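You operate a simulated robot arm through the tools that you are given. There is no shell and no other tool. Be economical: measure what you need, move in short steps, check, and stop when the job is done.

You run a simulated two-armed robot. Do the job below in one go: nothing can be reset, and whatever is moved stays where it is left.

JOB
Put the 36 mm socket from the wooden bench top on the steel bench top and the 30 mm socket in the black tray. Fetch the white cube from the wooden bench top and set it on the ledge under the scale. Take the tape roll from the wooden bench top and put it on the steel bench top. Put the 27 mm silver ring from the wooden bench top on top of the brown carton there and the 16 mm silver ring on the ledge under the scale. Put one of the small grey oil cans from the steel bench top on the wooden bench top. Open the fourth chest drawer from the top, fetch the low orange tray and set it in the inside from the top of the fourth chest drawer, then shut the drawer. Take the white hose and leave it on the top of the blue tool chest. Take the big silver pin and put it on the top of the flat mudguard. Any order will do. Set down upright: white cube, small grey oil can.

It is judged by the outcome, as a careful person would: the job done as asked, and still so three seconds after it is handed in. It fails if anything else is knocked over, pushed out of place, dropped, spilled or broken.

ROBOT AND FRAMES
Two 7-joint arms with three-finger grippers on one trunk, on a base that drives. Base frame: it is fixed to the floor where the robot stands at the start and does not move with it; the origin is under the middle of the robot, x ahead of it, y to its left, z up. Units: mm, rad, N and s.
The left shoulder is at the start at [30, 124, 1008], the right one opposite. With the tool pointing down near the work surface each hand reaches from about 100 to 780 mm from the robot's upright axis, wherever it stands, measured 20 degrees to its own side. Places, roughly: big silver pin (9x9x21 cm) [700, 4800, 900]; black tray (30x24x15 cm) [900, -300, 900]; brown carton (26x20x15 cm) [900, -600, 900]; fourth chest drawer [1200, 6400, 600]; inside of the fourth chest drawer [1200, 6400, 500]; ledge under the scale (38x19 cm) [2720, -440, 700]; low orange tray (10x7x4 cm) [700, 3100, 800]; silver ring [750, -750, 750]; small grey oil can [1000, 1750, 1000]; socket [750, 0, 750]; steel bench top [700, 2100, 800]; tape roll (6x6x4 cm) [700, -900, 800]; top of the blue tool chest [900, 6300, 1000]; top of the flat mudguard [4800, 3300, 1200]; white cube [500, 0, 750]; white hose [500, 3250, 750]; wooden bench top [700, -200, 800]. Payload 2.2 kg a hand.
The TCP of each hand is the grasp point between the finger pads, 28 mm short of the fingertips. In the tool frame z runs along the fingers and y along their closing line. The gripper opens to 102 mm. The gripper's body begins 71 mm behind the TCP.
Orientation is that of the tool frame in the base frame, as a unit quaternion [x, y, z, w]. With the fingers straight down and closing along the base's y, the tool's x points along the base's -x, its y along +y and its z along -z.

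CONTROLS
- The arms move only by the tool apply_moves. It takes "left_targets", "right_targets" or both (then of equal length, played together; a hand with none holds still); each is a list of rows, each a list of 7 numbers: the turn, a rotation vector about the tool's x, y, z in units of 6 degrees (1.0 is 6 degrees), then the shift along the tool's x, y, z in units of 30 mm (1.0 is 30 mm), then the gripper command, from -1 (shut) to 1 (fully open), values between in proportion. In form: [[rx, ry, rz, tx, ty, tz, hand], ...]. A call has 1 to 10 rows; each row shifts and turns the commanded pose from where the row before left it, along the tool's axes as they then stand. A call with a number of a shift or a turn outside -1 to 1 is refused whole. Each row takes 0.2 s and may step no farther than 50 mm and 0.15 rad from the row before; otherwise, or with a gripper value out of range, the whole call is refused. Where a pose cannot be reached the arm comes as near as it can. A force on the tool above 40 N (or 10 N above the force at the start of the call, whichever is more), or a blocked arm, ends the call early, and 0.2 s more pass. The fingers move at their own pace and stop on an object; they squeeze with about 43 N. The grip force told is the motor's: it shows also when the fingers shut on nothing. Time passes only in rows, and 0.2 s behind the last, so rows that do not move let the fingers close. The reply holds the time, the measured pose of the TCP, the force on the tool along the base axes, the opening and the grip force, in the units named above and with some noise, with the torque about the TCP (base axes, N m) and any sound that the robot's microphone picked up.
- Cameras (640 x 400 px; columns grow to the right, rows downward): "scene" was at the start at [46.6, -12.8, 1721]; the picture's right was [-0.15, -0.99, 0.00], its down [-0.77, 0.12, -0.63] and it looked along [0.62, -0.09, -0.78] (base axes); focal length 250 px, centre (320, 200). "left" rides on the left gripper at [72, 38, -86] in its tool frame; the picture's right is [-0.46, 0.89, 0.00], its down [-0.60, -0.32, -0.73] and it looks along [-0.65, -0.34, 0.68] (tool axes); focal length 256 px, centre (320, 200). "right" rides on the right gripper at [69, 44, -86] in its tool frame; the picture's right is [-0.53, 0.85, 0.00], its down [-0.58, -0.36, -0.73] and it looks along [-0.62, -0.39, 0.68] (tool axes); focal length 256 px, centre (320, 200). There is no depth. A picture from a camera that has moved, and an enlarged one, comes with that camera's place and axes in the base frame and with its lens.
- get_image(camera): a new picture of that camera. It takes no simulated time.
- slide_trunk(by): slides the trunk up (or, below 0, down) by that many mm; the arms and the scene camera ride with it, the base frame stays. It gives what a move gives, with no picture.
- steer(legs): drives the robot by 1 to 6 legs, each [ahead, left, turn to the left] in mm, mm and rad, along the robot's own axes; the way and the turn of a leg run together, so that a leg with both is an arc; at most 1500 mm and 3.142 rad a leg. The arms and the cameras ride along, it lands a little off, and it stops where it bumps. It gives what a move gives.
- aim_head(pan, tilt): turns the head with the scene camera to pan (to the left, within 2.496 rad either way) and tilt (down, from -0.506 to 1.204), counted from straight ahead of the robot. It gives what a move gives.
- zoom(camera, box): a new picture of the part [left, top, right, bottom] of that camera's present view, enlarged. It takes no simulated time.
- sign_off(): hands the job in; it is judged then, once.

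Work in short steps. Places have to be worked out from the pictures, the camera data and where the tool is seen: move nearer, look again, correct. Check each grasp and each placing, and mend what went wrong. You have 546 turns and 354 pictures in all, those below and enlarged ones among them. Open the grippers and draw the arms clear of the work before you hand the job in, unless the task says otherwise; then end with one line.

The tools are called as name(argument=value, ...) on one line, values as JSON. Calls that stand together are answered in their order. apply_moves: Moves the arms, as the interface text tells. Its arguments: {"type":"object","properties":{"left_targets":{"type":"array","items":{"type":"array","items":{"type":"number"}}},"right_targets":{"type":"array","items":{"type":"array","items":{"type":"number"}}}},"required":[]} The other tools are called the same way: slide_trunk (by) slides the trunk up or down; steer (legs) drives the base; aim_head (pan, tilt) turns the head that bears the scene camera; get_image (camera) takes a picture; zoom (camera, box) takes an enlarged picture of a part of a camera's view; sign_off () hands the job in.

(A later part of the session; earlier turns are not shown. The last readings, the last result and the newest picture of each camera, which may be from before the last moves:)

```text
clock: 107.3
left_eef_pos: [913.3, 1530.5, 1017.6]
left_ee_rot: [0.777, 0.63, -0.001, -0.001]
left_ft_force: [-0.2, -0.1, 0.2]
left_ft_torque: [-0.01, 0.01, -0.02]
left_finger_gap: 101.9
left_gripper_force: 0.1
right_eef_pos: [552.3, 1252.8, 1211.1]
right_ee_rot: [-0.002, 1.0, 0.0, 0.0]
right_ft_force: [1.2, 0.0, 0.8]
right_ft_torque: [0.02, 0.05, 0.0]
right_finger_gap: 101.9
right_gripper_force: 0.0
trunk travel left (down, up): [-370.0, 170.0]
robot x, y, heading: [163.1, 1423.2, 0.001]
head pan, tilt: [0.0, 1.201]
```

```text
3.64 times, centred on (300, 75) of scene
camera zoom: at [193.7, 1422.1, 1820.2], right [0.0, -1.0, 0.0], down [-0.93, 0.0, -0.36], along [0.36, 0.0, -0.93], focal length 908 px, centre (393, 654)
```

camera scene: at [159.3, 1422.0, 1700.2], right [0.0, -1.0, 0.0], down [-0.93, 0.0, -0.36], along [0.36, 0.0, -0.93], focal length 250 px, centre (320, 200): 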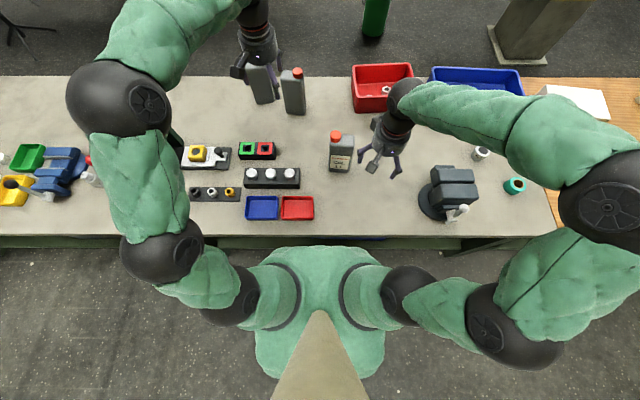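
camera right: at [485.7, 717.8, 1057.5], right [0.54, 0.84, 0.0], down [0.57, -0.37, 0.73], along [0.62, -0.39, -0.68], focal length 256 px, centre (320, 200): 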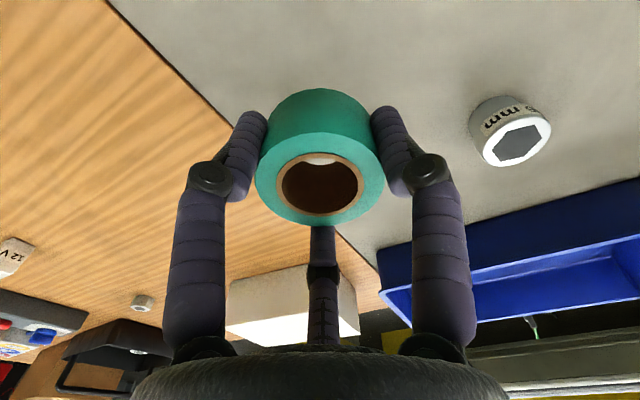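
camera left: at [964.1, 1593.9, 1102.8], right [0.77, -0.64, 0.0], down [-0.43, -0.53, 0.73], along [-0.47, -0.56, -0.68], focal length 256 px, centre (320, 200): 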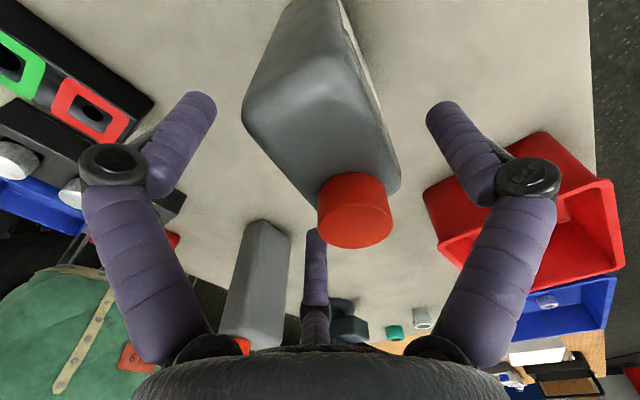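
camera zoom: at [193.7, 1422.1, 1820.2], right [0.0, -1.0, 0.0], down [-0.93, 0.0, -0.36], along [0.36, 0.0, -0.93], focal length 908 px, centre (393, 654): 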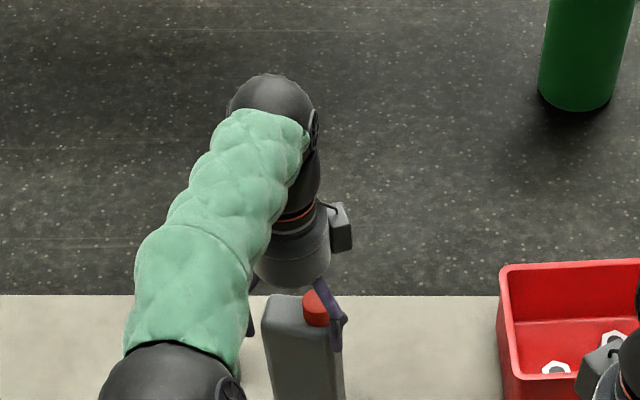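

Finger gaps look fine but tighter on the near side, so I shift 6 mm back and go down further.

apply_moves(left_targets=[[0, 0, 0, 0, -0.2, 0.3, 1], [0, 0, 0, 0, 0, 0.6, 1], [0, 0, 0, 0, 0, 0.6, 1]])

get_image(camera="left")

```text
clock: 108.1
left_eef_pos: [908.2, 1532.7, 972.1]
left_ee_rot: [0.777, 0.63, 0.0, 0.0]
left_ft_force: [-1.3, -1.1, 1.1]
left_ft_torque: [0.0, 0.02, -0.03]
left_finger_gap: 102.0
left_gripper_force: 0.0
right_eef_pos: [551.3, 1253.5, 1210.4]
right_ee_rot: [-0.001, 1.0, 0.001, -0.001]
right_ft_force: [0.6, 0.4, -0.3]
right_ft_torque: [0.01, 0.01, -0.02]
right_finger_gap: 102.1
right_gripper_force: 0.1
trunk travel left (down, up): [-370.0, 170.0]
robot x, y, heading: [165.8, 1424.4, 0.006]
head pan, tilt: [0.0, 1.201]
```

```text
264 pictures are left
camera left: at [959.4, 1595.9, 1057.3], right [0.77, -0.64, 0.0], down [-0.43, -0.53, 0.73], along [-0.46, -0.56, -0.68], focal length 256 px, centre (320, 200)
```

left: 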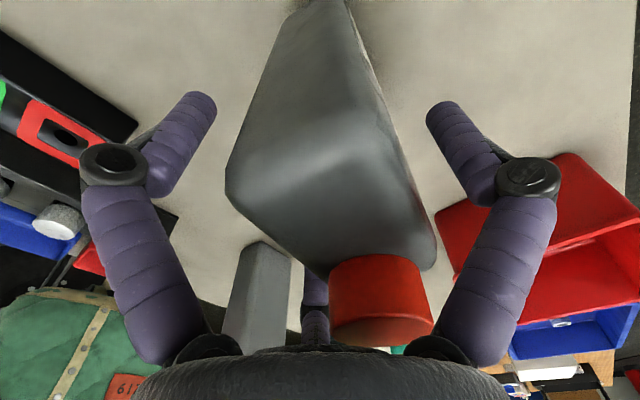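

No contact. Down another 18 mm and close.

apply_moves(left_targets=[[0, 0, 0, 0, 0, 0.6, 1], [0, 0, 0, 0, 0, 0, -1], [0, 0, 0, 0, 0, 0, -1], [0, 0, 0, 0, 0, 0, -1]])

get_image(camera="left")

zoom(camera="scene", box=[220, 60, 380, 170])

```text
clock: 109.1
left_eef_pos: [908.2, 1532.1, 960.5]
left_ee_rot: [0.775, 0.631, 0.004, 0.003]
left_ft_force: [1.3, -1.6, 35.7]
left_ft_torque: [0.71, 0.21, 0.29]
left_finger_gap: 82.9
left_gripper_force: 42.8
right_eef_pos: [549.5, 1254.0, 1211.9]
right_ee_rot: [-0.002, 1.0, 0.001, 0.0]
right_ft_force: [0.4, -0.7, -0.1]
right_ft_torque: [-0.02, -0.01, 0.02]
right_finger_gap: 102.1
right_gripper_force: 0.0
trunk travel left (down, up): [-370.0, 170.0]
robot x, y, heading: [161.6, 1424.7, 0.002]
head pan, tilt: [0.0, 1.201]
```

```text
263 pictures are left
camera left: at [958.5, 1595.2, 1046.4], right [0.77, -0.64, 0.01], down [-0.44, -0.53, 0.73], along [-0.46, -0.56, -0.69], focal length 256 px, centre (320, 200)
```

left: 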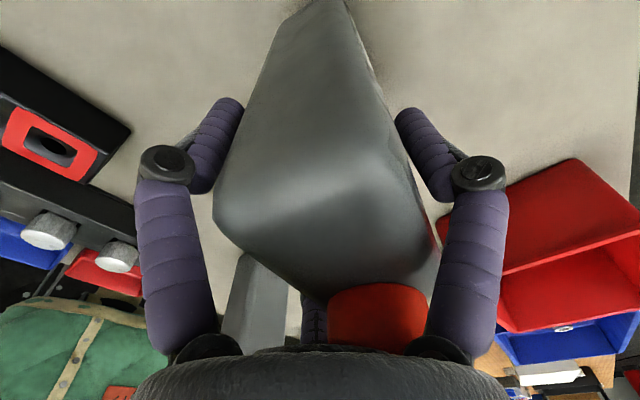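

```text
3.64 times, centred on (300, 115) of scene
camera zoom: at [188.6, 1421.3, 1820.6], right [0.0, -1.0, 0.0], down [-0.93, 0.0, -0.36], along [0.36, 0.0, -0.93], focal length 908 px, centre (393, 509)
```

zoom: 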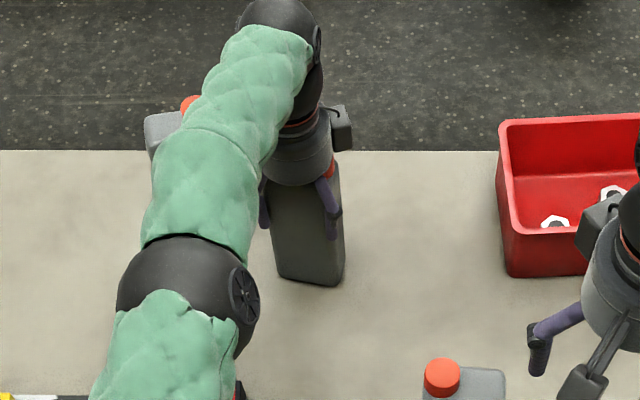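

The fingers closed to 83 mm (the can's width) but there is 36 N upward force — I'm pressing on the can. I open, rise 15 mm, and look.

apply_moves(left_targets=[[0, 0, 0, 0, 0, 0, 1], [0, 0, 0, 0, 0, 0, 1], [0, 0, 0, 0, 0, -0.6, 1]])

get_image(camera="left")

```text
clock: 109.9
left_eef_pos: [905.9, 1529.7, 966.1]
left_ee_rot: [0.777, 0.629, -0.004, -0.004]
left_ft_force: [0.9, 0.2, 0.5]
left_ft_torque: [0.0, 0.03, 0.02]
left_finger_gap: 102.1
left_gripper_force: 0.1
right_eef_pos: [552.3, 1253.8, 1209.7]
right_ee_rot: [-0.002, 1.0, 0.001, 0.0]
right_ft_force: [0.1, 0.6, 0.3]
right_ft_torque: [-0.01, -0.02, 0.0]
right_finger_gap: 102.1
right_gripper_force: 0.0
trunk travel left (down, up): [-370.0, 170.0]
robot x, y, heading: [165.7, 1424.7, 0.001]
head pan, tilt: [0.0, 1.201]
```

```text
261 pictures are left
camera left: at [957.6, 1592.4, 1050.9], right [0.77, -0.64, -0.01], down [-0.43, -0.53, 0.74], along [-0.47, -0.56, -0.68], focal length 256 px, centre (320, 200)
```

left: 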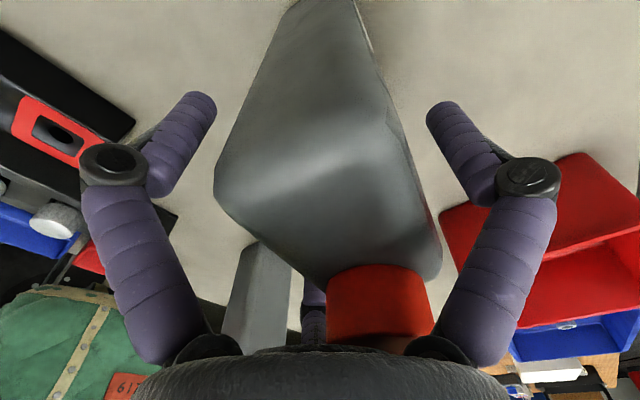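

I raise a few mm more and close there (tips still ~35 mm below the can's shoulder).

apply_moves(left_targets=[[0, 0, 0, 0, 0, -0.25, 1], [0, 0, 0, 0, 0, 0, -1], [0, 0, 0, 0, 0, 0, -1], [0, 0, 0, 0, 0, 0, -1]])

get_image(camera="left")

```text
clock: 110.9
left_eef_pos: [907.3, 1531.7, 979.1]
left_ee_rot: [0.776, 0.63, 0.0, -0.001]
left_ft_force: [2.6, 1.8, 0.1]
left_ft_torque: [-0.2, -0.02, 0.07]
left_finger_gap: 76.9
left_gripper_force: 43.1
right_eef_pos: [552.9, 1254.0, 1210.6]
right_ee_rot: [-0.001, 1.0, 0.0, 0.0]
right_ft_force: [-0.3, 0.1, -0.3]
right_ft_torque: [0.01, -0.02, 0.0]
right_finger_gap: 102.1
right_gripper_force: 0.1
trunk travel left (down, up): [-370.0, 170.0]
robot x, y, heading: [163.8, 1423.5, 0.004]
head pan, tilt: [0.0, 1.201]
```

```text
260 pictures are left
camera left: at [958.9, 1593.9, 1064.0], right [0.77, -0.64, 0.0], down [-0.43, -0.53, 0.73], along [-0.47, -0.56, -0.68], focal length 256 px, centre (320, 200)
```

left: 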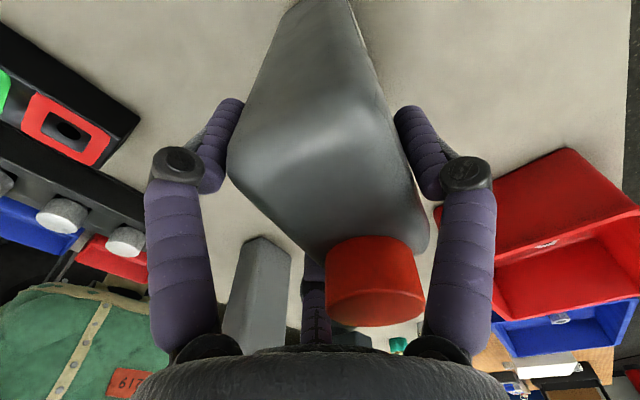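

Gripped at 77 mm with no extra load. Test lift of 20 mm.

apply_moves(left_targets=[[0, 0, 0, 0, 0, -0.35, -1], [0, 0, 0, 0, 0, -0.35, -1], [0, 0, 0, 0, 0, 0, -1]])

get_image(camera="left")

zoom(camera="scene", box=[220, 60, 380, 170])

```text
clock: 111.7
left_eef_pos: [907.4, 1529.6, 997.3]
left_ee_rot: [0.776, 0.63, -0.001, -0.001]
left_ft_force: [-0.5, -0.2, -10.0]
left_ft_torque: [0.01, 0.15, -0.02]
left_finger_gap: 77.0
left_gripper_force: 42.9
right_eef_pos: [552.8, 1253.6, 1211.2]
right_ee_rot: [-0.001, 1.0, 0.0, -0.001]
right_ft_force: [0.1, 0.2, 0.0]
right_ft_torque: [-0.05, 0.0, 0.03]
right_finger_gap: 101.9
right_gripper_force: 0.0
trunk travel left (down, up): [-370.0, 170.0]
robot x, y, heading: [163.2, 1424.8, 0.007]
head pan, tilt: [0.0, 1.201]
```

```text
259 pictures are left
camera left: at [958.7, 1593.8, 1082.9], right [0.77, -0.64, 0.0], down [-0.43, -0.53, 0.73], along [-0.47, -0.56, -0.68], focal length 256 px, centre (320, 200)
```

left: 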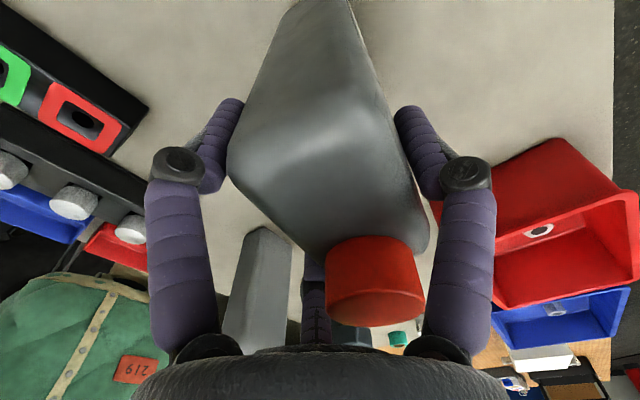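

```text
3.64 times, centred on (300, 115) of scene
camera zoom: at [194.8, 1422.3, 1820.2], right [0.0, -1.0, 0.0], down [-0.93, 0.0, -0.36], along [0.36, 0.0, -0.93], focal length 908 px, centre (393, 509)
```

zoom: 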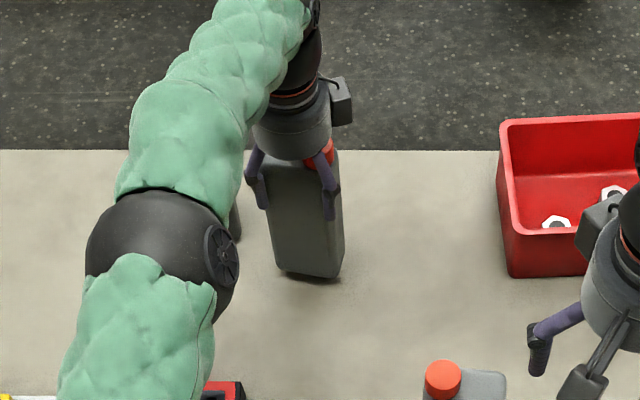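

The can is lifted (≈1 kg). I raise the trunk, retract the arm, then raise the hand further before driving.

slide_trunk(by=165)

apply_moves(left_targets=[[0, 0, 0, 0, -0.8, 0, -1], [0, 0, 0, 0, -0.9, 0, -1], [0, 0, 0, 0, -0.9, 0, -1], [0, 0, 0, 0, -0.9, -0.3, -1], [0, 0, 0, 0, -0.9, -0.6, -1], [0, 0, 0, 0, -0.9, -0.6, -1], [0, 0, 0, 0, -0.9, -0.6, -1], [0, 0, 0, 0, -0.9, -0.6, -1]])

steer(legs=[[-60, 0, 0]])

get_image(camera="scene")

```text
clock: 113.6
left_eef_pos: [908.0, 1531.2, 1163.2]
left_ee_rot: [0.776, 0.63, -0.001, -0.001]
left_ft_force: [1.2, 0.3, -8.9]
left_ft_torque: [0.0, 0.09, -0.01]
left_finger_gap: 77.1
left_gripper_force: 43.5
right_eef_pos: [553.1, 1254.7, 1375.5]
right_ee_rot: [-0.002, 1.0, 0.001, -0.001]
right_ft_force: [-0.4, -0.6, -0.2]
right_ft_torque: [-0.02, 0.02, -0.05]
right_finger_gap: 101.8
right_gripper_force: 0.0
trunk travel left (down, up): [-535.0, 5.0]
robot x, y, heading: [164.2, 1424.8, 0.002]
head pan, tilt: [0.0, 1.201]
```

```text
clock: 115.4
left_eef_pos: [696.9, 1574.8, 1248.0]
left_ee_rot: [0.777, 0.63, 0.0, 0.001]
left_ft_force: [-0.4, -0.2, -9.8]
left_ft_torque: [0.0, 0.1, -0.03]
left_finger_gap: 77.0
left_gripper_force: 42.1
right_eef_pos: [550.5, 1254.6, 1377.3]
right_ee_rot: [-0.002, 1.0, -0.001, 0.0]
right_ft_force: [-1.3, -0.3, 0.0]
right_ft_torque: [-0.04, 0.01, -0.01]
right_finger_gap: 102.1
right_gripper_force: 0.0
trunk travel left (down, up): [-535.0, 5.0]
robot x, y, heading: [166.8, 1420.6, 0.001]
head pan, tilt: [0.0, 1.201]
```

```text
clock: 116.3
left_eef_pos: [641.8, 1573.4, 1246.9]
left_ee_rot: [0.776, 0.63, -0.001, -0.002]
left_ft_force: [0.5, 0.0, -8.5]
left_ft_torque: [0.01, 0.11, 0.0]
left_finger_gap: 77.1
left_gripper_force: 43.3
right_eef_pos: [497.1, 1253.5, 1375.5]
right_ee_rot: [-0.001, 1.0, 0.0, -0.001]
right_ft_force: [0.1, 0.8, -0.9]
right_ft_torque: [0.04, 0.03, -0.04]
right_finger_gap: 101.9
right_gripper_force: 0.0
trunk travel left (down, up): [-535.0, 5.0]
robot x, y, heading: [106.2, 1421.8, 0.003]
head pan, tilt: [0.0, 1.201]
```

```text
257 pictures are left
camera scene: at [139.1, 1422.4, 1985.1], right [0.0, -1.0, 0.0], down [-0.93, 0.0, -0.36], along [0.36, 0.0, -0.93], focal length 250 px, centre (320, 200)
```

scene: 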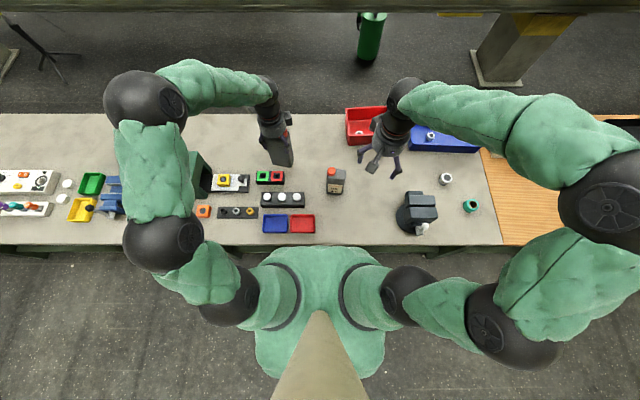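

Can's bottom is at ≈1075, clear of everything. Drive 1240 mm right to bring it over the free wooden area near [650,330].

steer(legs=[[0, -1240, 0]])

get_image(camera="scene")

get_image(camera="left")

```text
clock: 122.6
left_eef_pos: [653.7, 349.9, 1247.5]
left_ee_rot: [0.77, 0.638, -0.001, 0.0]
left_ft_force: [0.2, 0.4, -9.0]
left_ft_torque: [-0.01, 0.12, -0.02]
left_finger_gap: 77.0
left_gripper_force: 43.1
right_eef_pos: [515.5, 24.8, 1375.9]
right_ee_rot: [-0.013, 1.0, -0.001, 0.0]
right_ft_force: [-0.4, 0.5, -0.2]
right_ft_torque: [0.01, 0.01, -0.02]
right_finger_gap: 102.0
right_gripper_force: 0.1
trunk travel left (down, up): [-535.0, 5.0]
robot x, y, heading: [123.2, 186.5, 0.029]
head pan, tilt: [0.0, 1.201]
```

```text
256 pictures are left
camera scene: at [152.9, 185.2, 1985.2], right [0.03, -1.0, 0.0], down [-0.93, -0.02, -0.36], along [0.36, 0.01, -0.93], focal length 250 px, centre (320, 200)
```

scene: 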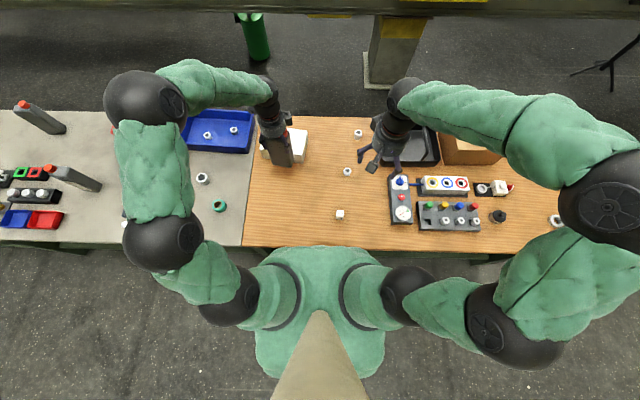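

```text
255 pictures are left
camera left: at [703.0, 413.2, 1331.8], right [0.79, -0.62, 0.0], down [-0.42, -0.54, 0.73], along [-0.45, -0.57, -0.68], focal length 256 px, centre (320, 200)
```

left: 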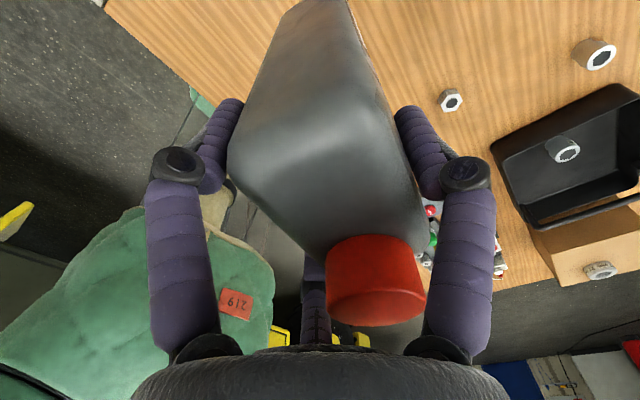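

Spot below is free wood. I lower with the trunk, then gently with the arm.

slide_trunk(by=-220)

apply_moves(left_targets=[[0, 0, 0, 0, 0, 0.6, -1], [0, 0, 0, 0, 0, 0.4, -1]])

get_image(camera="scene")

```text
clock: 124.9
left_eef_pos: [653.2, 349.0, 1027.6]
left_ee_rot: [0.769, 0.639, -0.001, -0.001]
left_ft_force: [0.1, 0.6, -8.8]
left_ft_torque: [-0.01, 0.1, 0.0]
left_finger_gap: 76.8
left_gripper_force: 42.6
right_eef_pos: [515.3, 25.1, 1155.8]
right_ee_rot: [-0.014, 1.0, 0.001, 0.0]
right_ft_force: [0.2, 0.0, -0.3]
right_ft_torque: [-0.03, -0.02, -0.01]
right_finger_gap: 102.0
right_gripper_force: 0.1
trunk travel left (down, up): [-315.0, 225.0]
robot x, y, heading: [125.1, 188.3, 0.024]
head pan, tilt: [0.0, 1.201]
```

```text
clock: 125.5
left_eef_pos: [653.3, 349.1, 994.5]
left_ee_rot: [0.769, 0.639, -0.001, -0.001]
left_ft_force: [0.3, -0.1, -9.0]
left_ft_torque: [-0.01, 0.12, 0.01]
left_finger_gap: 76.8
left_gripper_force: 42.4
right_eef_pos: [514.4, 25.3, 1154.5]
right_ee_rot: [-0.013, 1.0, -0.001, 0.0]
right_ft_force: [-0.3, 0.4, 0.1]
right_ft_torque: [0.01, -0.05, 0.04]
right_finger_gap: 102.1
right_gripper_force: 0.1
trunk travel left (down, up): [-315.0, 225.0]
robot x, y, heading: [125.4, 183.3, 0.029]
head pan, tilt: [0.0, 1.201]
```

```text
254 pictures are left
camera scene: at [152.7, 184.9, 1765.2], right [0.03, -1.0, 0.0], down [-0.93, -0.02, -0.36], along [0.36, 0.01, -0.93], focal length 250 px, centre (320, 200)
```

scene: 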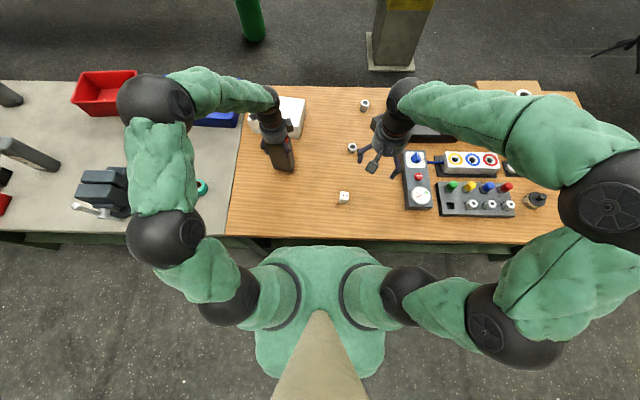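

apply_moves(left_targets=[[0, 0, 0, 0, 0, 0.15, -1], [0, 0, 0, 0, 0, 0.15, -1], [0, 0, 0, 0, 0, 0.1, -1]])

```text
clock: 126.3
left_eef_pos: [651.4, 349.6, 984.4]
left_ee_rot: [0.769, 0.639, -0.001, -0.001]
left_ft_force: [0.2, 0.2, -9.4]
left_ft_torque: [0.01, 0.1, 0.01]
left_finger_gap: 77.0
left_gripper_force: 43.0
right_eef_pos: [514.8, 23.7, 1155.7]
right_ee_rot: [-0.013, 1.0, -0.001, -0.002]
right_ft_force: [-0.2, 0.1, -0.7]
right_ft_torque: [-0.01, 0.02, 0.02]
right_finger_gap: 101.8
right_gripper_force: 0.0
trunk travel left (down, up): [-315.0, 225.0]
robot x, y, heading: [125.5, 187.7, 0.028]
head pan, tilt: [0.0, 1.201]
```

apply_moves(left_targets=[[0, 0, 0, 0, 0, 0.1, -1], [0, 0, 0, 0, 0, 0.1, -1]])

```text
clock: 126.9
left_eef_pos: [653.0, 349.3, 979.4]
left_ee_rot: [0.77, 0.638, 0.0, 0.0]
left_ft_force: [-1.1, 0.0, -3.9]
left_ft_torque: [-0.05, 0.1, -0.08]
left_finger_gap: 76.9
left_gripper_force: 42.4
right_eef_pos: [515.1, 25.2, 1155.3]
right_ee_rot: [-0.013, 1.0, 0.0, 0.0]
right_ft_force: [0.1, 0.2, -0.2]
right_ft_torque: [0.06, -0.02, 0.01]
right_finger_gap: 102.0
right_gripper_force: 0.0
trunk travel left (down, up): [-315.0, 225.0]
robot x, y, heading: [124.1, 187.5, 0.022]
head pan, tilt: [0.0, 1.201]
```

Contact begins. A last few mm, then open and rise.

apply_moves(left_targets=[[0, 0, 0, 0, 0, 0.1, -1], [0, 0, 0, 0, 0, 0, 1], [0, 0, 0, 0, 0, 0, 1], [0, 0, 0, 0, 0, -1, 1], [0, 0, 0, 0, 0, -1, 1], [0, 0, 0, 0, 0, -1, 1], [0, 0, 0, 0, 0, -1, 1], [0, 0, 0, 0, 0, -1, 1]])

get_image(camera="left")

```text
clock: 128.7
left_eef_pos: [649.3, 348.3, 1123.7]
left_ee_rot: [0.769, 0.639, -0.001, -0.001]
left_ft_force: [0.3, -0.9, -0.1]
left_ft_torque: [0.03, -0.02, -0.04]
left_finger_gap: 101.8
left_gripper_force: 0.1
right_eef_pos: [514.0, 24.2, 1155.4]
right_ee_rot: [-0.012, 1.0, 0.001, 0.0]
right_ft_force: [0.0, 0.5, 0.4]
right_ft_torque: [0.01, -0.05, 0.01]
right_finger_gap: 101.8
right_gripper_force: 0.0
trunk travel left (down, up): [-315.0, 225.0]
robot x, y, heading: [123.7, 185.3, 0.023]
head pan, tilt: [0.0, 1.201]
```

```text
253 pictures are left
camera left: at [698.0, 412.1, 1208.9], right [0.79, -0.62, 0.0], down [-0.42, -0.54, 0.73], along [-0.45, -0.57, -0.68], focal length 256 px, centre (320, 200)
```

left: 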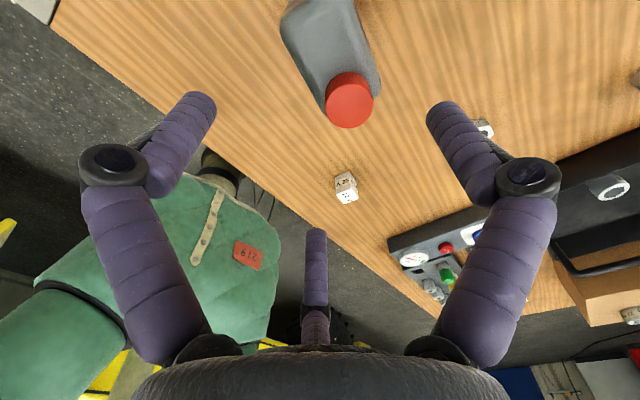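

The can stands on the wood. Now I rotate the left wrist back while the right hand goes over the white cube (≈[526,107]).

apply_moves(left_targets=[[0, 0, -1, 0, 0, -0.6, 1], [0, 0, -1, 0, 0, -0.6, 1], [0, 0, -1, 0, 0, -0.6, 1], [0, 0, -1, 0, 0, 0, 1], [0, 0, -1, 0, 0, 0, 1], [0, 0, -1, 0, 0, 0, 1], [0, 0, -1, 0, 0, 0, 1], [0, 0, -1, 0, 0, 0, 1], [0, 0, -1, 0, 0, 0, 1], [0, 0, -1, 0, 0, 0, 1]], right_targets=[[0, 0, 0, 0, 0.5, 0.7, 1], [0, 0, 0, 0, 0.5, 0.7, 1], [0, 0, 0, 0, 0.5, 0.7, 1], [0, 0, 0, 0, 0.5, 0.7, 1], [0, 0, 0, 0, 0.5, 0.7, 1], [0, 0, 0, 0, 0.2, 0.7, 1], [0, 0, 0, 0, 0, 0.7, 1], [0, 0, 0, 0, 0, 0, 1], [0, 0, 0, 0, 0, 0, 1], [0, 0, 0, 0, 0, 0, 1]])

get_image(camera="right")

```text
clock: 130.9
left_eef_pos: [652.1, 350.0, 1179.5]
left_ee_rot: [0.346, 0.938, 0.001, -0.001]
left_ft_force: [-0.4, 0.2, -0.5]
left_ft_torque: [-0.01, -0.02, -0.02]
left_finger_gap: 101.9
left_gripper_force: 0.0
right_eef_pos: [513.0, 106.8, 1010.0]
right_ee_rot: [-0.013, 1.0, 0.0, 0.0]
right_ft_force: [0.4, 0.1, 0.3]
right_ft_torque: [0.01, 0.0, -0.02]
right_finger_gap: 102.3
right_gripper_force: 0.1
trunk travel left (down, up): [-315.0, 225.0]
robot x, y, heading: [122.3, 185.1, 0.023]
head pan, tilt: [0.0, 1.201]
```

```text
252 pictures are left
camera right: at [442.6, 149.8, 1096.5], right [0.51, 0.86, 0.0], down [0.59, -0.35, 0.73], along [0.63, -0.37, -0.68], focal length 256 px, centre (320, 200)
```

right: 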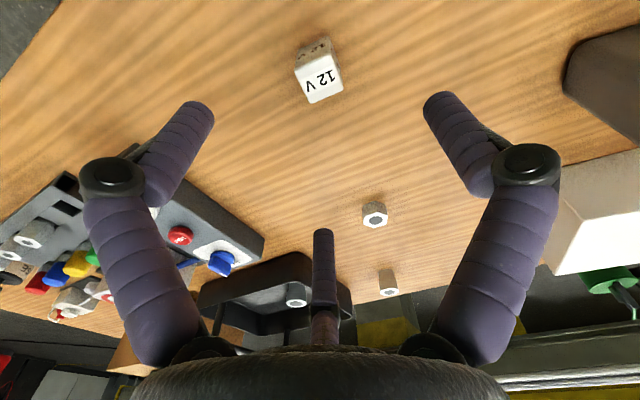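

Cube at ≈[530,101], its faces turned ~20°. I align the wrist and descend.

apply_moves(right_targets=[[0, 0, 1, 0, 0, 0, 1], [0, 0, 1, 0, 0, 0, 1], [0, 0, 1, 0, 0, 0, 1], [0, 0, 0.5, 0, 0, 0, 1], [0, 0, 0, -0.3, 0, 0.7, 1], [0, 0, 0, -0.3, 0, 0.7, 1], [0, 0, 0, 0, 0, 0.8, 1], [0, 0, 0, 0, 0, 0.8, 1]])

get_image(camera="right")

```text
clock: 132.7
left_eef_pos: [652.5, 349.3, 1178.4]
left_ee_rot: [0.347, 0.938, 0.001, -0.001]
left_ft_force: [-0.5, 0.0, 0.0]
left_ft_torque: [0.01, -0.01, 0.01]
left_finger_gap: 101.6
left_gripper_force: 0.1
right_eef_pos: [527.9, 100.4, 919.8]
right_ee_rot: [0.168, 0.986, 0.0, -0.001]
right_ft_force: [-0.1, 0.2, 0.0]
right_ft_torque: [-0.01, 0.01, -0.01]
right_finger_gap: 101.9
right_gripper_force: 0.1
trunk travel left (down, up): [-315.0, 225.0]
robot x, y, heading: [124.9, 186.5, 0.022]
head pan, tilt: [0.0, 1.201]
```

```text
251 pictures are left
camera right: at [477.3, 166.8, 1005.4], right [0.79, 0.62, 0.0], down [0.42, -0.54, 0.73], along [0.45, -0.57, -0.68], focal length 256 px, centre (320, 200)
```

right: 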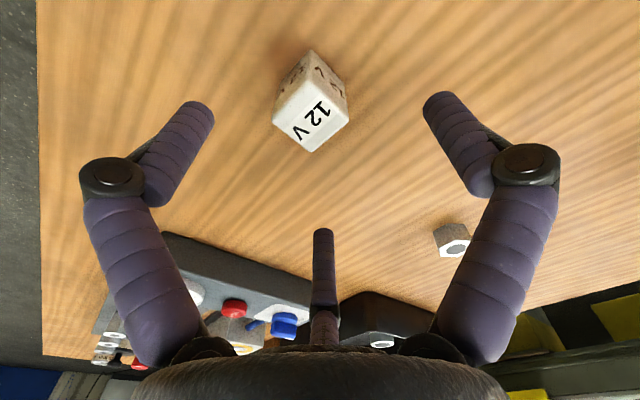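

Recomputed: cube centre ≈[528,94], yaw ≈10°. Correct, descend and close.

apply_moves(right_targets=[[0, 0, -1, 0, -0.2, 0.8, 1], [0, 0, -0.5, 0, 0, 0.9, 1], [0, 0, 0, 0, 0, 0.8, 1]])

get_image(camera="right")

```text
clock: 133.5
left_eef_pos: [653.2, 349.5, 1179.3]
left_ee_rot: [0.346, 0.938, 0.0, -0.001]
left_ft_force: [-0.6, -0.1, -0.2]
left_ft_torque: [-0.02, 0.0, 0.0]
left_finger_gap: 101.9
left_gripper_force: 0.0
right_eef_pos: [526.8, 95.4, 840.8]
right_ee_rot: [0.092, 0.996, 0.001, -0.001]
right_ft_force: [0.9, 0.6, -0.2]
right_ft_torque: [0.0, 0.0, -0.02]
right_finger_gap: 102.1
right_gripper_force: 0.1
trunk travel left (down, up): [-315.0, 225.0]
robot x, y, heading: [126.9, 182.2, 0.026]
head pan, tilt: [0.0, 1.201]
```

```text
250 pictures are left
camera right: at [467.7, 152.3, 927.5], right [0.68, 0.73, 0.0], down [0.5, -0.46, 0.73], along [0.54, -0.5, -0.68], focal length 256 px, centre (320, 200)
```

right: 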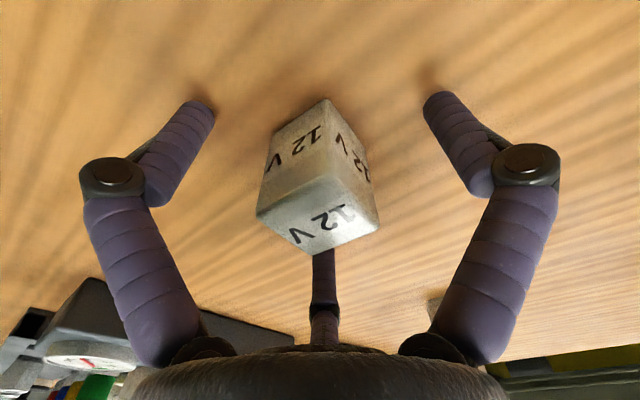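

apply_moves(right_targets=[[0, 0, 0, 0, 0, 0, -0.1], [0, 0, 0, 0, 0, 0, -1], [0, 0, 0, 0, 0, 0, -1], [0, 0, 0, 0, 0, 0, -1]])

get_image(camera="right")

```text
clock: 134.1
left_eef_pos: [647.3, 349.6, 1181.2]
left_ee_rot: [0.346, 0.938, 0.0, 0.0]
left_ft_force: [0.3, -0.3, -0.3]
left_ft_torque: [0.01, -0.02, -0.02]
left_finger_gap: 101.8
left_gripper_force: 0.0
right_eef_pos: [523.9, 96.3, 848.9]
right_ee_rot: [0.093, 0.996, -0.002, 0.004]
right_ft_force: [-22.5, 4.3, 65.3]
right_ft_torque: [0.7, 1.61, 0.14]
right_finger_gap: 40.0
right_gripper_force: 44.7
trunk travel left (down, up): [-315.0, 225.0]
robot x, y, heading: [124.3, 181.0, 0.033]
head pan, tilt: [0.0, 1.201]
stopped in row 3 (right hand): the force on the tool passed its limit at 85 N (the readings are from after the stop); the commanded pose is now the measured one
```

```text
249 pictures are left
camera right: at [464.5, 153.2, 933.3], right [0.68, 0.73, 0.0], down [0.49, -0.46, 0.74], along [0.54, -0.5, -0.68], focal length 256 px, centre (320, 200)
```

right: 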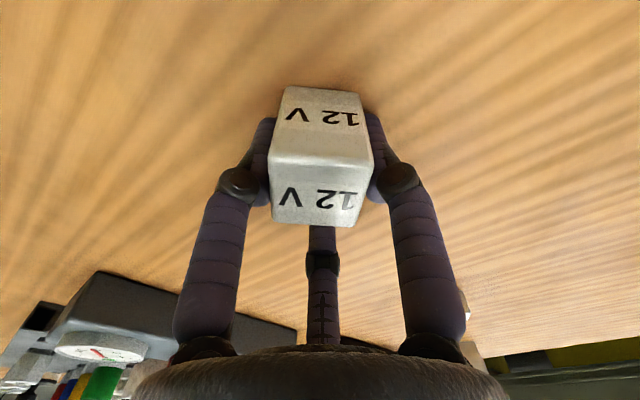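

When closing on small things the tips reach lower; it pressed on the bench but the cube is gripped (40 mm). Lift and check.

apply_moves(right_targets=[[0, 0, 0, 0, 0, -0.5, -1], [0, 0, 0, 0, 0, -1, -1], [0, 0, 0, 0, 0, -1, -1], [0, 0, 0, 0, 0, -1, -1], [0, 0, 0, 0, 0, -1, -1], [0, 0, 0, 0, 0, -1, -1], [0, 0, 0, 0, 0, -1, -1]])

get_image(camera="right")

apply_moves(left_targets=[[0, 0, -1, 0, 0, 0, 1], [0, 0, -1, 0, 0, 0, 1], [0, 0, -1, 0, 0, 0, 1], [0, 0, -1, 0, 0, 0, 1], [0, 0, -1, 0, 0, 0, 1], [0, 0, -1, 0, 0, 0, 1], [0, 0, -0.7, 0, 0, 0, 1]])

```text
clock: 135.7
left_eef_pos: [651.8, 349.7, 1180.3]
left_ee_rot: [0.347, 0.938, 0.0, 0.0]
left_ft_force: [-1.2, -0.5, 0.2]
left_ft_torque: [0.02, -0.01, -0.01]
left_finger_gap: 102.0
left_gripper_force: 0.0
right_eef_pos: [525.8, 93.8, 1039.9]
right_ee_rot: [0.092, 0.996, -0.001, -0.001]
right_ft_force: [0.6, 0.4, -0.3]
right_ft_torque: [0.0, -0.02, -0.01]
right_finger_gap: 39.9
right_gripper_force: 43.1
trunk travel left (down, up): [-315.0, 225.0]
robot x, y, heading: [123.1, 186.0, 0.029]
head pan, tilt: [0.0, 1.201]
```

```text
248 pictures are left
camera right: at [466.9, 150.4, 1126.0], right [0.68, 0.73, 0.0], down [0.5, -0.46, 0.73], along [0.54, -0.5, -0.68], focal length 256 px, centre (320, 200)
```

right: 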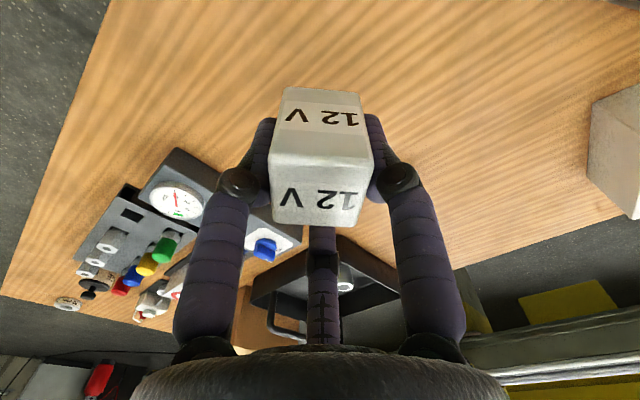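

```text
clock: 137.3
left_eef_pos: [651.8, 348.7, 1181.1]
left_ee_rot: [0.003, 1.0, 0.0, 0.001]
left_ft_force: [-0.1, 0.6, 0.2]
left_ft_torque: [-0.02, 0.02, -0.04]
left_finger_gap: 102.0
left_gripper_force: 0.1
right_eef_pos: [526.9, 93.7, 1038.5]
right_ee_rot: [0.092, 0.996, -0.001, 0.0]
right_ft_force: [-0.3, 0.3, -0.3]
right_ft_torque: [-0.01, -0.04, 0.01]
right_finger_gap: 40.1
right_gripper_force: 43.1
trunk travel left (down, up): [-315.0, 225.0]
robot x, y, heading: [125.1, 183.7, 0.028]
head pan, tilt: [0.0, 1.201]
```

Cube held securely. I back away from the bench, pull the hands in, and drive right around the bench end; then look.

steer(legs=[[-300, 0, -0.028]])

apply_moves(left_targets=[[0, 0, 0, 0.9, -0.3, 0, 1], [0, 0, 0, 0.9, -0.3, 0, 1], [0, 0, 0, 0.9, -0.3, 0, 1], [0, 0, 0, 0.9, -0.3, 0, 1], [0, 0, 0, 0.5, 0, 0, 1]], right_targets=[[0, 0, 0, 0.1, -0.9, 0, -1], [0, 0, 0, 0.1, -0.9, 0, -1], [0, 0, 0, 0.1, -0.9, 0, -1], [0, 0, 0, 0.1, -0.9, 0, -1], [0, 0, 0, 0, -0.9, 0, -1]])

steer(legs=[[0, -1500, 0], [0, -250, 0]])

aim_head(pan=0.3, tilt=0.5)

get_image(camera="scene")

```text
clock: 139.3
left_eef_pos: [363.0, 328.8, 1180.4]
left_ee_rot: [0.019, 1.0, -0.001, -0.001]
left_ft_force: [0.1, 0.1, 0.3]
left_ft_torque: [0.0, -0.04, 0.01]
left_finger_gap: 102.3
left_gripper_force: 0.1
right_eef_pos: [231.7, 76.8, 1038.2]
right_ee_rot: [0.108, 0.994, -0.001, 0.001]
right_ft_force: [-0.2, 0.2, -0.7]
right_ft_torque: [-0.05, -0.02, 0.03]
right_finger_gap: 39.9
right_gripper_force: 43.5
trunk travel left (down, up): [-315.0, 225.0]
robot x, y, heading: [-171.6, 184.4, -0.005]
head pan, tilt: [0.0, 1.201]
```

```text
clock: 140.5
left_eef_pos: [241.0, 297.6, 1181.2]
left_ee_rot: [0.018, 1.0, -0.001, 0.0]
left_ft_force: [0.3, -0.8, 1.1]
left_ft_torque: [0.01, -0.04, -0.02]
left_finger_gap: 102.0
left_gripper_force: 0.1
right_eef_pos: [191.2, -53.3, 1038.0]
right_ee_rot: [0.109, 0.994, -0.001, -0.001]
right_ft_force: [0.5, 0.2, 0.1]
right_ft_torque: [-0.05, -0.01, 0.0]
right_finger_gap: 39.6
right_gripper_force: 42.7
trunk travel left (down, up): [-315.0, 225.0]
robot x, y, heading: [-168.1, 182.5, -0.01]
head pan, tilt: [0.0, 1.201]
```

```text
clock: 149.4
left_eef_pos: [204.0, -1477.5, 1180.6]
left_ee_rot: [0.028, 1.0, 0.0, -0.001]
left_ft_force: [0.3, -0.4, 0.3]
left_ft_torque: [0.01, 0.0, 0.02]
left_finger_gap: 102.0
left_gripper_force: 0.1
right_eef_pos: [145.6, -1825.9, 1038.6]
right_ee_rot: [0.118, 0.993, -0.001, 0.0]
right_ft_force: [-0.7, -0.2, 0.1]
right_ft_torque: [0.01, -0.04, 0.0]
right_finger_gap: 39.7
right_gripper_force: 42.5
trunk travel left (down, up): [-315.0, 225.0]
robot x, y, heading: [-209.2, -1582.4, -0.023]
head pan, tilt: [0.0, 1.201]
```

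```text
clock: 150.5
left_eef_pos: [205.0, -1476.0, 1180.6]
left_ee_rot: [0.029, 1.0, 0.0, 0.0]
left_ft_force: [-0.1, -0.5, -0.2]
left_ft_torque: [-0.02, -0.01, 0.01]
left_finger_gap: 102.0
left_gripper_force: 0.1
right_eef_pos: [145.8, -1824.4, 1039.4]
right_ee_rot: [0.118, 0.993, -0.001, 0.0]
right_ft_force: [-0.2, 0.8, -1.2]
right_ft_torque: [0.01, -0.01, -0.01]
right_finger_gap: 40.0
right_gripper_force: 42.7
trunk travel left (down, up): [-315.0, 225.0]
robot x, y, heading: [-212.6, -1582.8, -0.024]
head pan, tilt: [0.3, 0.499]
```

```text
247 pictures are left
camera scene: at [-149.3, -1558.4, 1818.9], right [0.27, -0.96, 0.0], down [-0.46, -0.13, -0.88], along [0.84, 0.24, -0.48], focal length 250 px, centre (320, 200)
```

scene: 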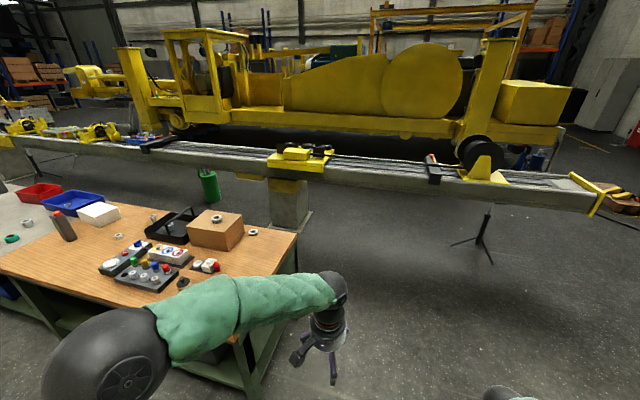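

The yellow plate on the beam is near the listed ledge. I drive ahead past the bench end into the aisle and look at it.

steer(legs=[[1500, 0, 0.02], [250, 0, 0]])

aim_head(pan=0.9, tilt=0.45)

get_image(camera="scene")

```text
clock: 159.5
left_eef_pos: [1971.7, -1489.7, 1179.8]
left_ee_rot: [0.019, 1.0, 0.0, -0.001]
left_ft_force: [-0.2, -0.3, -0.3]
left_ft_torque: [-0.01, 0.03, -0.01]
left_finger_gap: 102.2
left_gripper_force: 0.0
right_eef_pos: [1922.5, -1840.0, 1038.8]
right_ee_rot: [0.106, 0.994, 0.0, -0.001]
right_ft_force: [0.6, 0.7, -1.0]
right_ft_torque: [0.03, 0.01, 0.01]
right_finger_gap: 39.4
right_gripper_force: 43.0
trunk travel left (down, up): [-315.0, 225.0]
robot x, y, heading: [1562.3, -1605.8, 0.001]
head pan, tilt: [0.3, 0.499]
```

```text
clock: 160.5
left_eef_pos: [1971.9, -1489.5, 1179.3]
left_ee_rot: [0.017, 1.0, 0.0, -0.001]
left_ft_force: [0.6, -0.1, 0.7]
left_ft_torque: [0.02, 0.0, 0.02]
left_finger_gap: 102.2
left_gripper_force: 0.1
right_eef_pos: [1921.0, -1839.6, 1039.0]
right_ee_rot: [0.106, 0.994, -0.001, 0.0]
right_ft_force: [-0.6, 0.4, -0.2]
right_ft_torque: [0.01, 0.0, 0.0]
right_finger_gap: 40.1
right_gripper_force: 42.5
trunk travel left (down, up): [-315.0, 225.0]
robot x, y, heading: [1561.6, -1602.6, -0.005]
head pan, tilt: [0.901, 0.45]
```

```text
246 pictures are left
camera scene: at [1590.5, -1535.1, 1823.4], right [0.78, -0.62, 0.0], down [-0.27, -0.34, -0.9], along [0.56, 0.7, -0.44], focal length 250 px, centre (320, 200)
```

scene: 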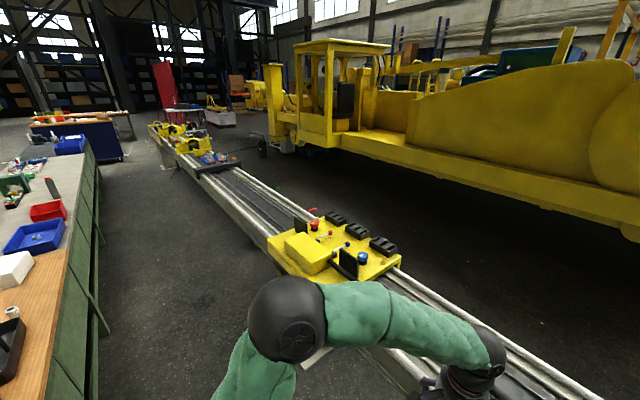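

The carriage on the rails is at ≈[2560,−440], matching the ledge's y. Zoom on it.

zoom(camera="scene", box=[240, 190, 440, 310])

get_image(camera="left")

```text
3.20 times, centred on (340, 250) of scene
camera zoom: at [1590.5, -1535.1, 1823.4], right [0.78, -0.62, 0.0], down [-0.27, -0.34, -0.9], along [0.56, 0.7, -0.44], focal length 799 px, centre (256, 40)
```

zoom: 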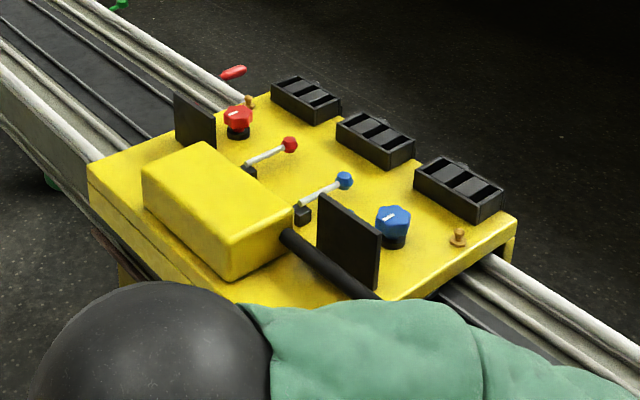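

```text
244 pictures are left
camera left: at [1899.5, -1449.3, 1265.5], right [0.49, 0.87, 0.0], down [0.59, -0.34, 0.73], along [0.63, -0.36, -0.68], focal length 256 px, centre (320, 200)
```

left: 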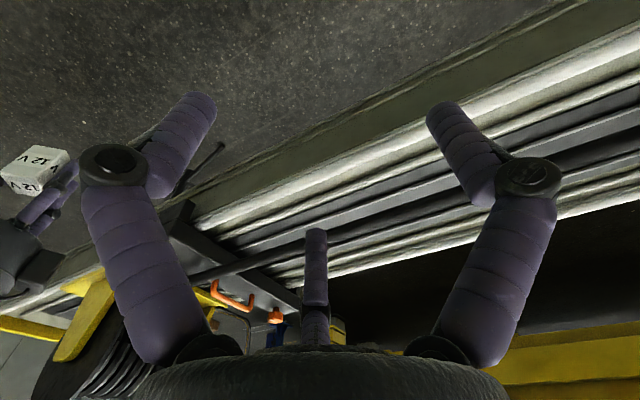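

I'll pick up the 16 mm ring first from the aisle side: turn around in place here, then move along the aisle to about [1720,−720].

steer(legs=[[0, 0, 1.57], [0, 0, 1.57]])

steer(legs=[[-150, 0, 0], [0, -880, 0]])

aim_head(pan=0.1, tilt=1.0)

get_image(camera="scene")

```text
clock: 168.6
left_eef_pos: [1155.0, -1733.7, 1180.2]
left_ee_rot: [1.0, -0.003, 0.001, 0.0]
left_ft_force: [0.4, 1.2, -0.5]
left_ft_torque: [0.0, 0.0, -0.01]
left_finger_gap: 102.0
left_gripper_force: 0.1
right_eef_pos: [1194.8, -1383.8, 1038.4]
right_ee_rot: [0.996, -0.091, 0.0, -0.001]
right_ft_force: [-0.8, -1.2, -0.6]
right_ft_torque: [-0.02, 0.01, 0.0]
right_finger_gap: 39.6
right_gripper_force: 42.7
trunk travel left (down, up): [-315.0, 225.0]
robot x, y, heading: [1564.1, -1605.9, -3.108]
head pan, tilt: [0.901, 0.45]
```

```text
clock: 174.3
left_eef_pos: [1286.2, -837.8, 1180.7]
left_ee_rot: [1.0, -0.002, 0.002, 0.001]
left_ft_force: [0.3, -1.3, -1.1]
left_ft_torque: [-0.01, 0.03, 0.02]
left_finger_gap: 101.7
left_gripper_force: 0.1
right_eef_pos: [1324.9, -486.9, 1038.3]
right_ee_rot: [0.996, -0.091, 0.0, -0.001]
right_ft_force: [0.2, -0.4, -0.4]
right_ft_torque: [0.03, 0.04, 0.01]
right_finger_gap: 39.8
right_gripper_force: 42.9
trunk travel left (down, up): [-315.0, 225.0]
robot x, y, heading: [1688.3, -711.7, -3.112]
head pan, tilt: [0.901, 0.45]
```

```text
clock: 175.4
left_eef_pos: [1284.6, -837.2, 1180.7]
left_ee_rot: [1.0, -0.002, 0.0, -0.001]
left_ft_force: [-0.8, -0.5, 0.1]
left_ft_torque: [0.01, -0.01, -0.04]
left_finger_gap: 102.0
left_gripper_force: 0.0
right_eef_pos: [1324.1, -487.2, 1039.5]
right_ee_rot: [0.996, -0.09, 0.0, -0.001]
right_ft_force: [0.5, -1.2, 0.0]
right_ft_torque: [0.01, 0.01, 0.01]
right_finger_gap: 39.7
right_gripper_force: 43.4
trunk travel left (down, up): [-315.0, 225.0]
robot x, y, heading: [1692.6, -709.0, -3.112]
head pan, tilt: [0.099, 1.0]
```

```text
243 pictures are left
camera scene: at [1652.8, -719.2, 1777.9], right [-0.13, 0.99, 0.0], down [0.83, 0.11, -0.54], along [-0.54, -0.07, -0.84], focal length 250 px, centre (320, 200)
```

scene: 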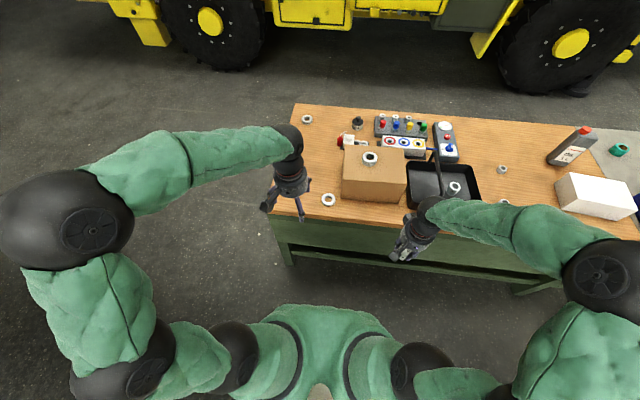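

Ring 16 mm at ≈[1034,−763], close behind the carton's corner. I bring the left hand above it, biased slightly away from the carton.

apply_moves(left_targets=[[0, 0, 0, -0.82, -0.23, 0.8, 1], [0, 0, 0, -0.82, -0.23, 0.8, 1], [0, 0, 0, -0.82, -0.23, 0.8, 1], [0, 0, 0, -0.82, -0.23, 0.8, 1], [0, 0, 0, -0.82, -0.23, 0.8, 1], [0, 0, 0, -0.82, -0.23, 0.8, 1], [0, 0, 0, -0.82, -0.23, 0.8, 1], [0, 0, 0, -0.82, -0.23, 0.5, 1], [0, 0, 0, -0.82, -0.23, 0, 1], [0, 0, 0, -0.75, -0.23, 0, 1]])

get_image(camera="left")

```text
clock: 177.6
left_eef_pos: [1039.4, -767.3, 995.9]
left_ee_rot: [1.0, -0.002, 0.001, 0.0]
left_ft_force: [-0.1, 0.2, -0.1]
left_ft_torque: [-0.01, -0.05, 0.01]
left_finger_gap: 102.2
left_gripper_force: 0.2
right_eef_pos: [1322.4, -486.3, 1038.7]
right_ee_rot: [0.996, -0.091, 0.001, -0.001]
right_ft_force: [-1.0, -0.9, -0.1]
right_ft_torque: [0.01, -0.03, 0.01]
right_finger_gap: 39.8
right_gripper_force: 42.7
trunk travel left (down, up): [-315.0, 225.0]
robot x, y, heading: [1692.5, -708.8, -3.108]
head pan, tilt: [0.099, 1.0]
```

```text
242 pictures are left
camera left: at [1109.5, -806.1, 1082.3], right [-0.47, -0.88, 0.0], down [-0.6, 0.32, 0.73], along [-0.65, 0.34, -0.68], focal length 256 px, centre (320, 200)
```

left: 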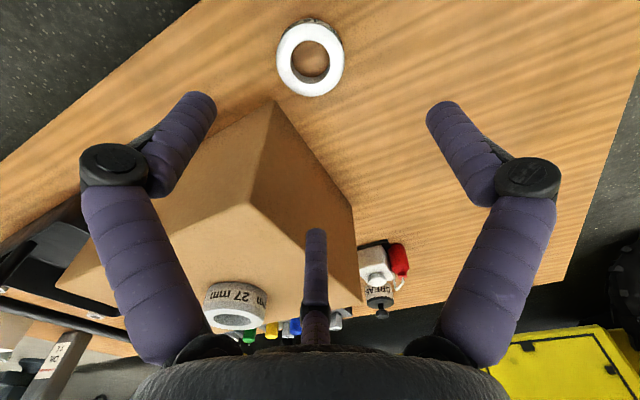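

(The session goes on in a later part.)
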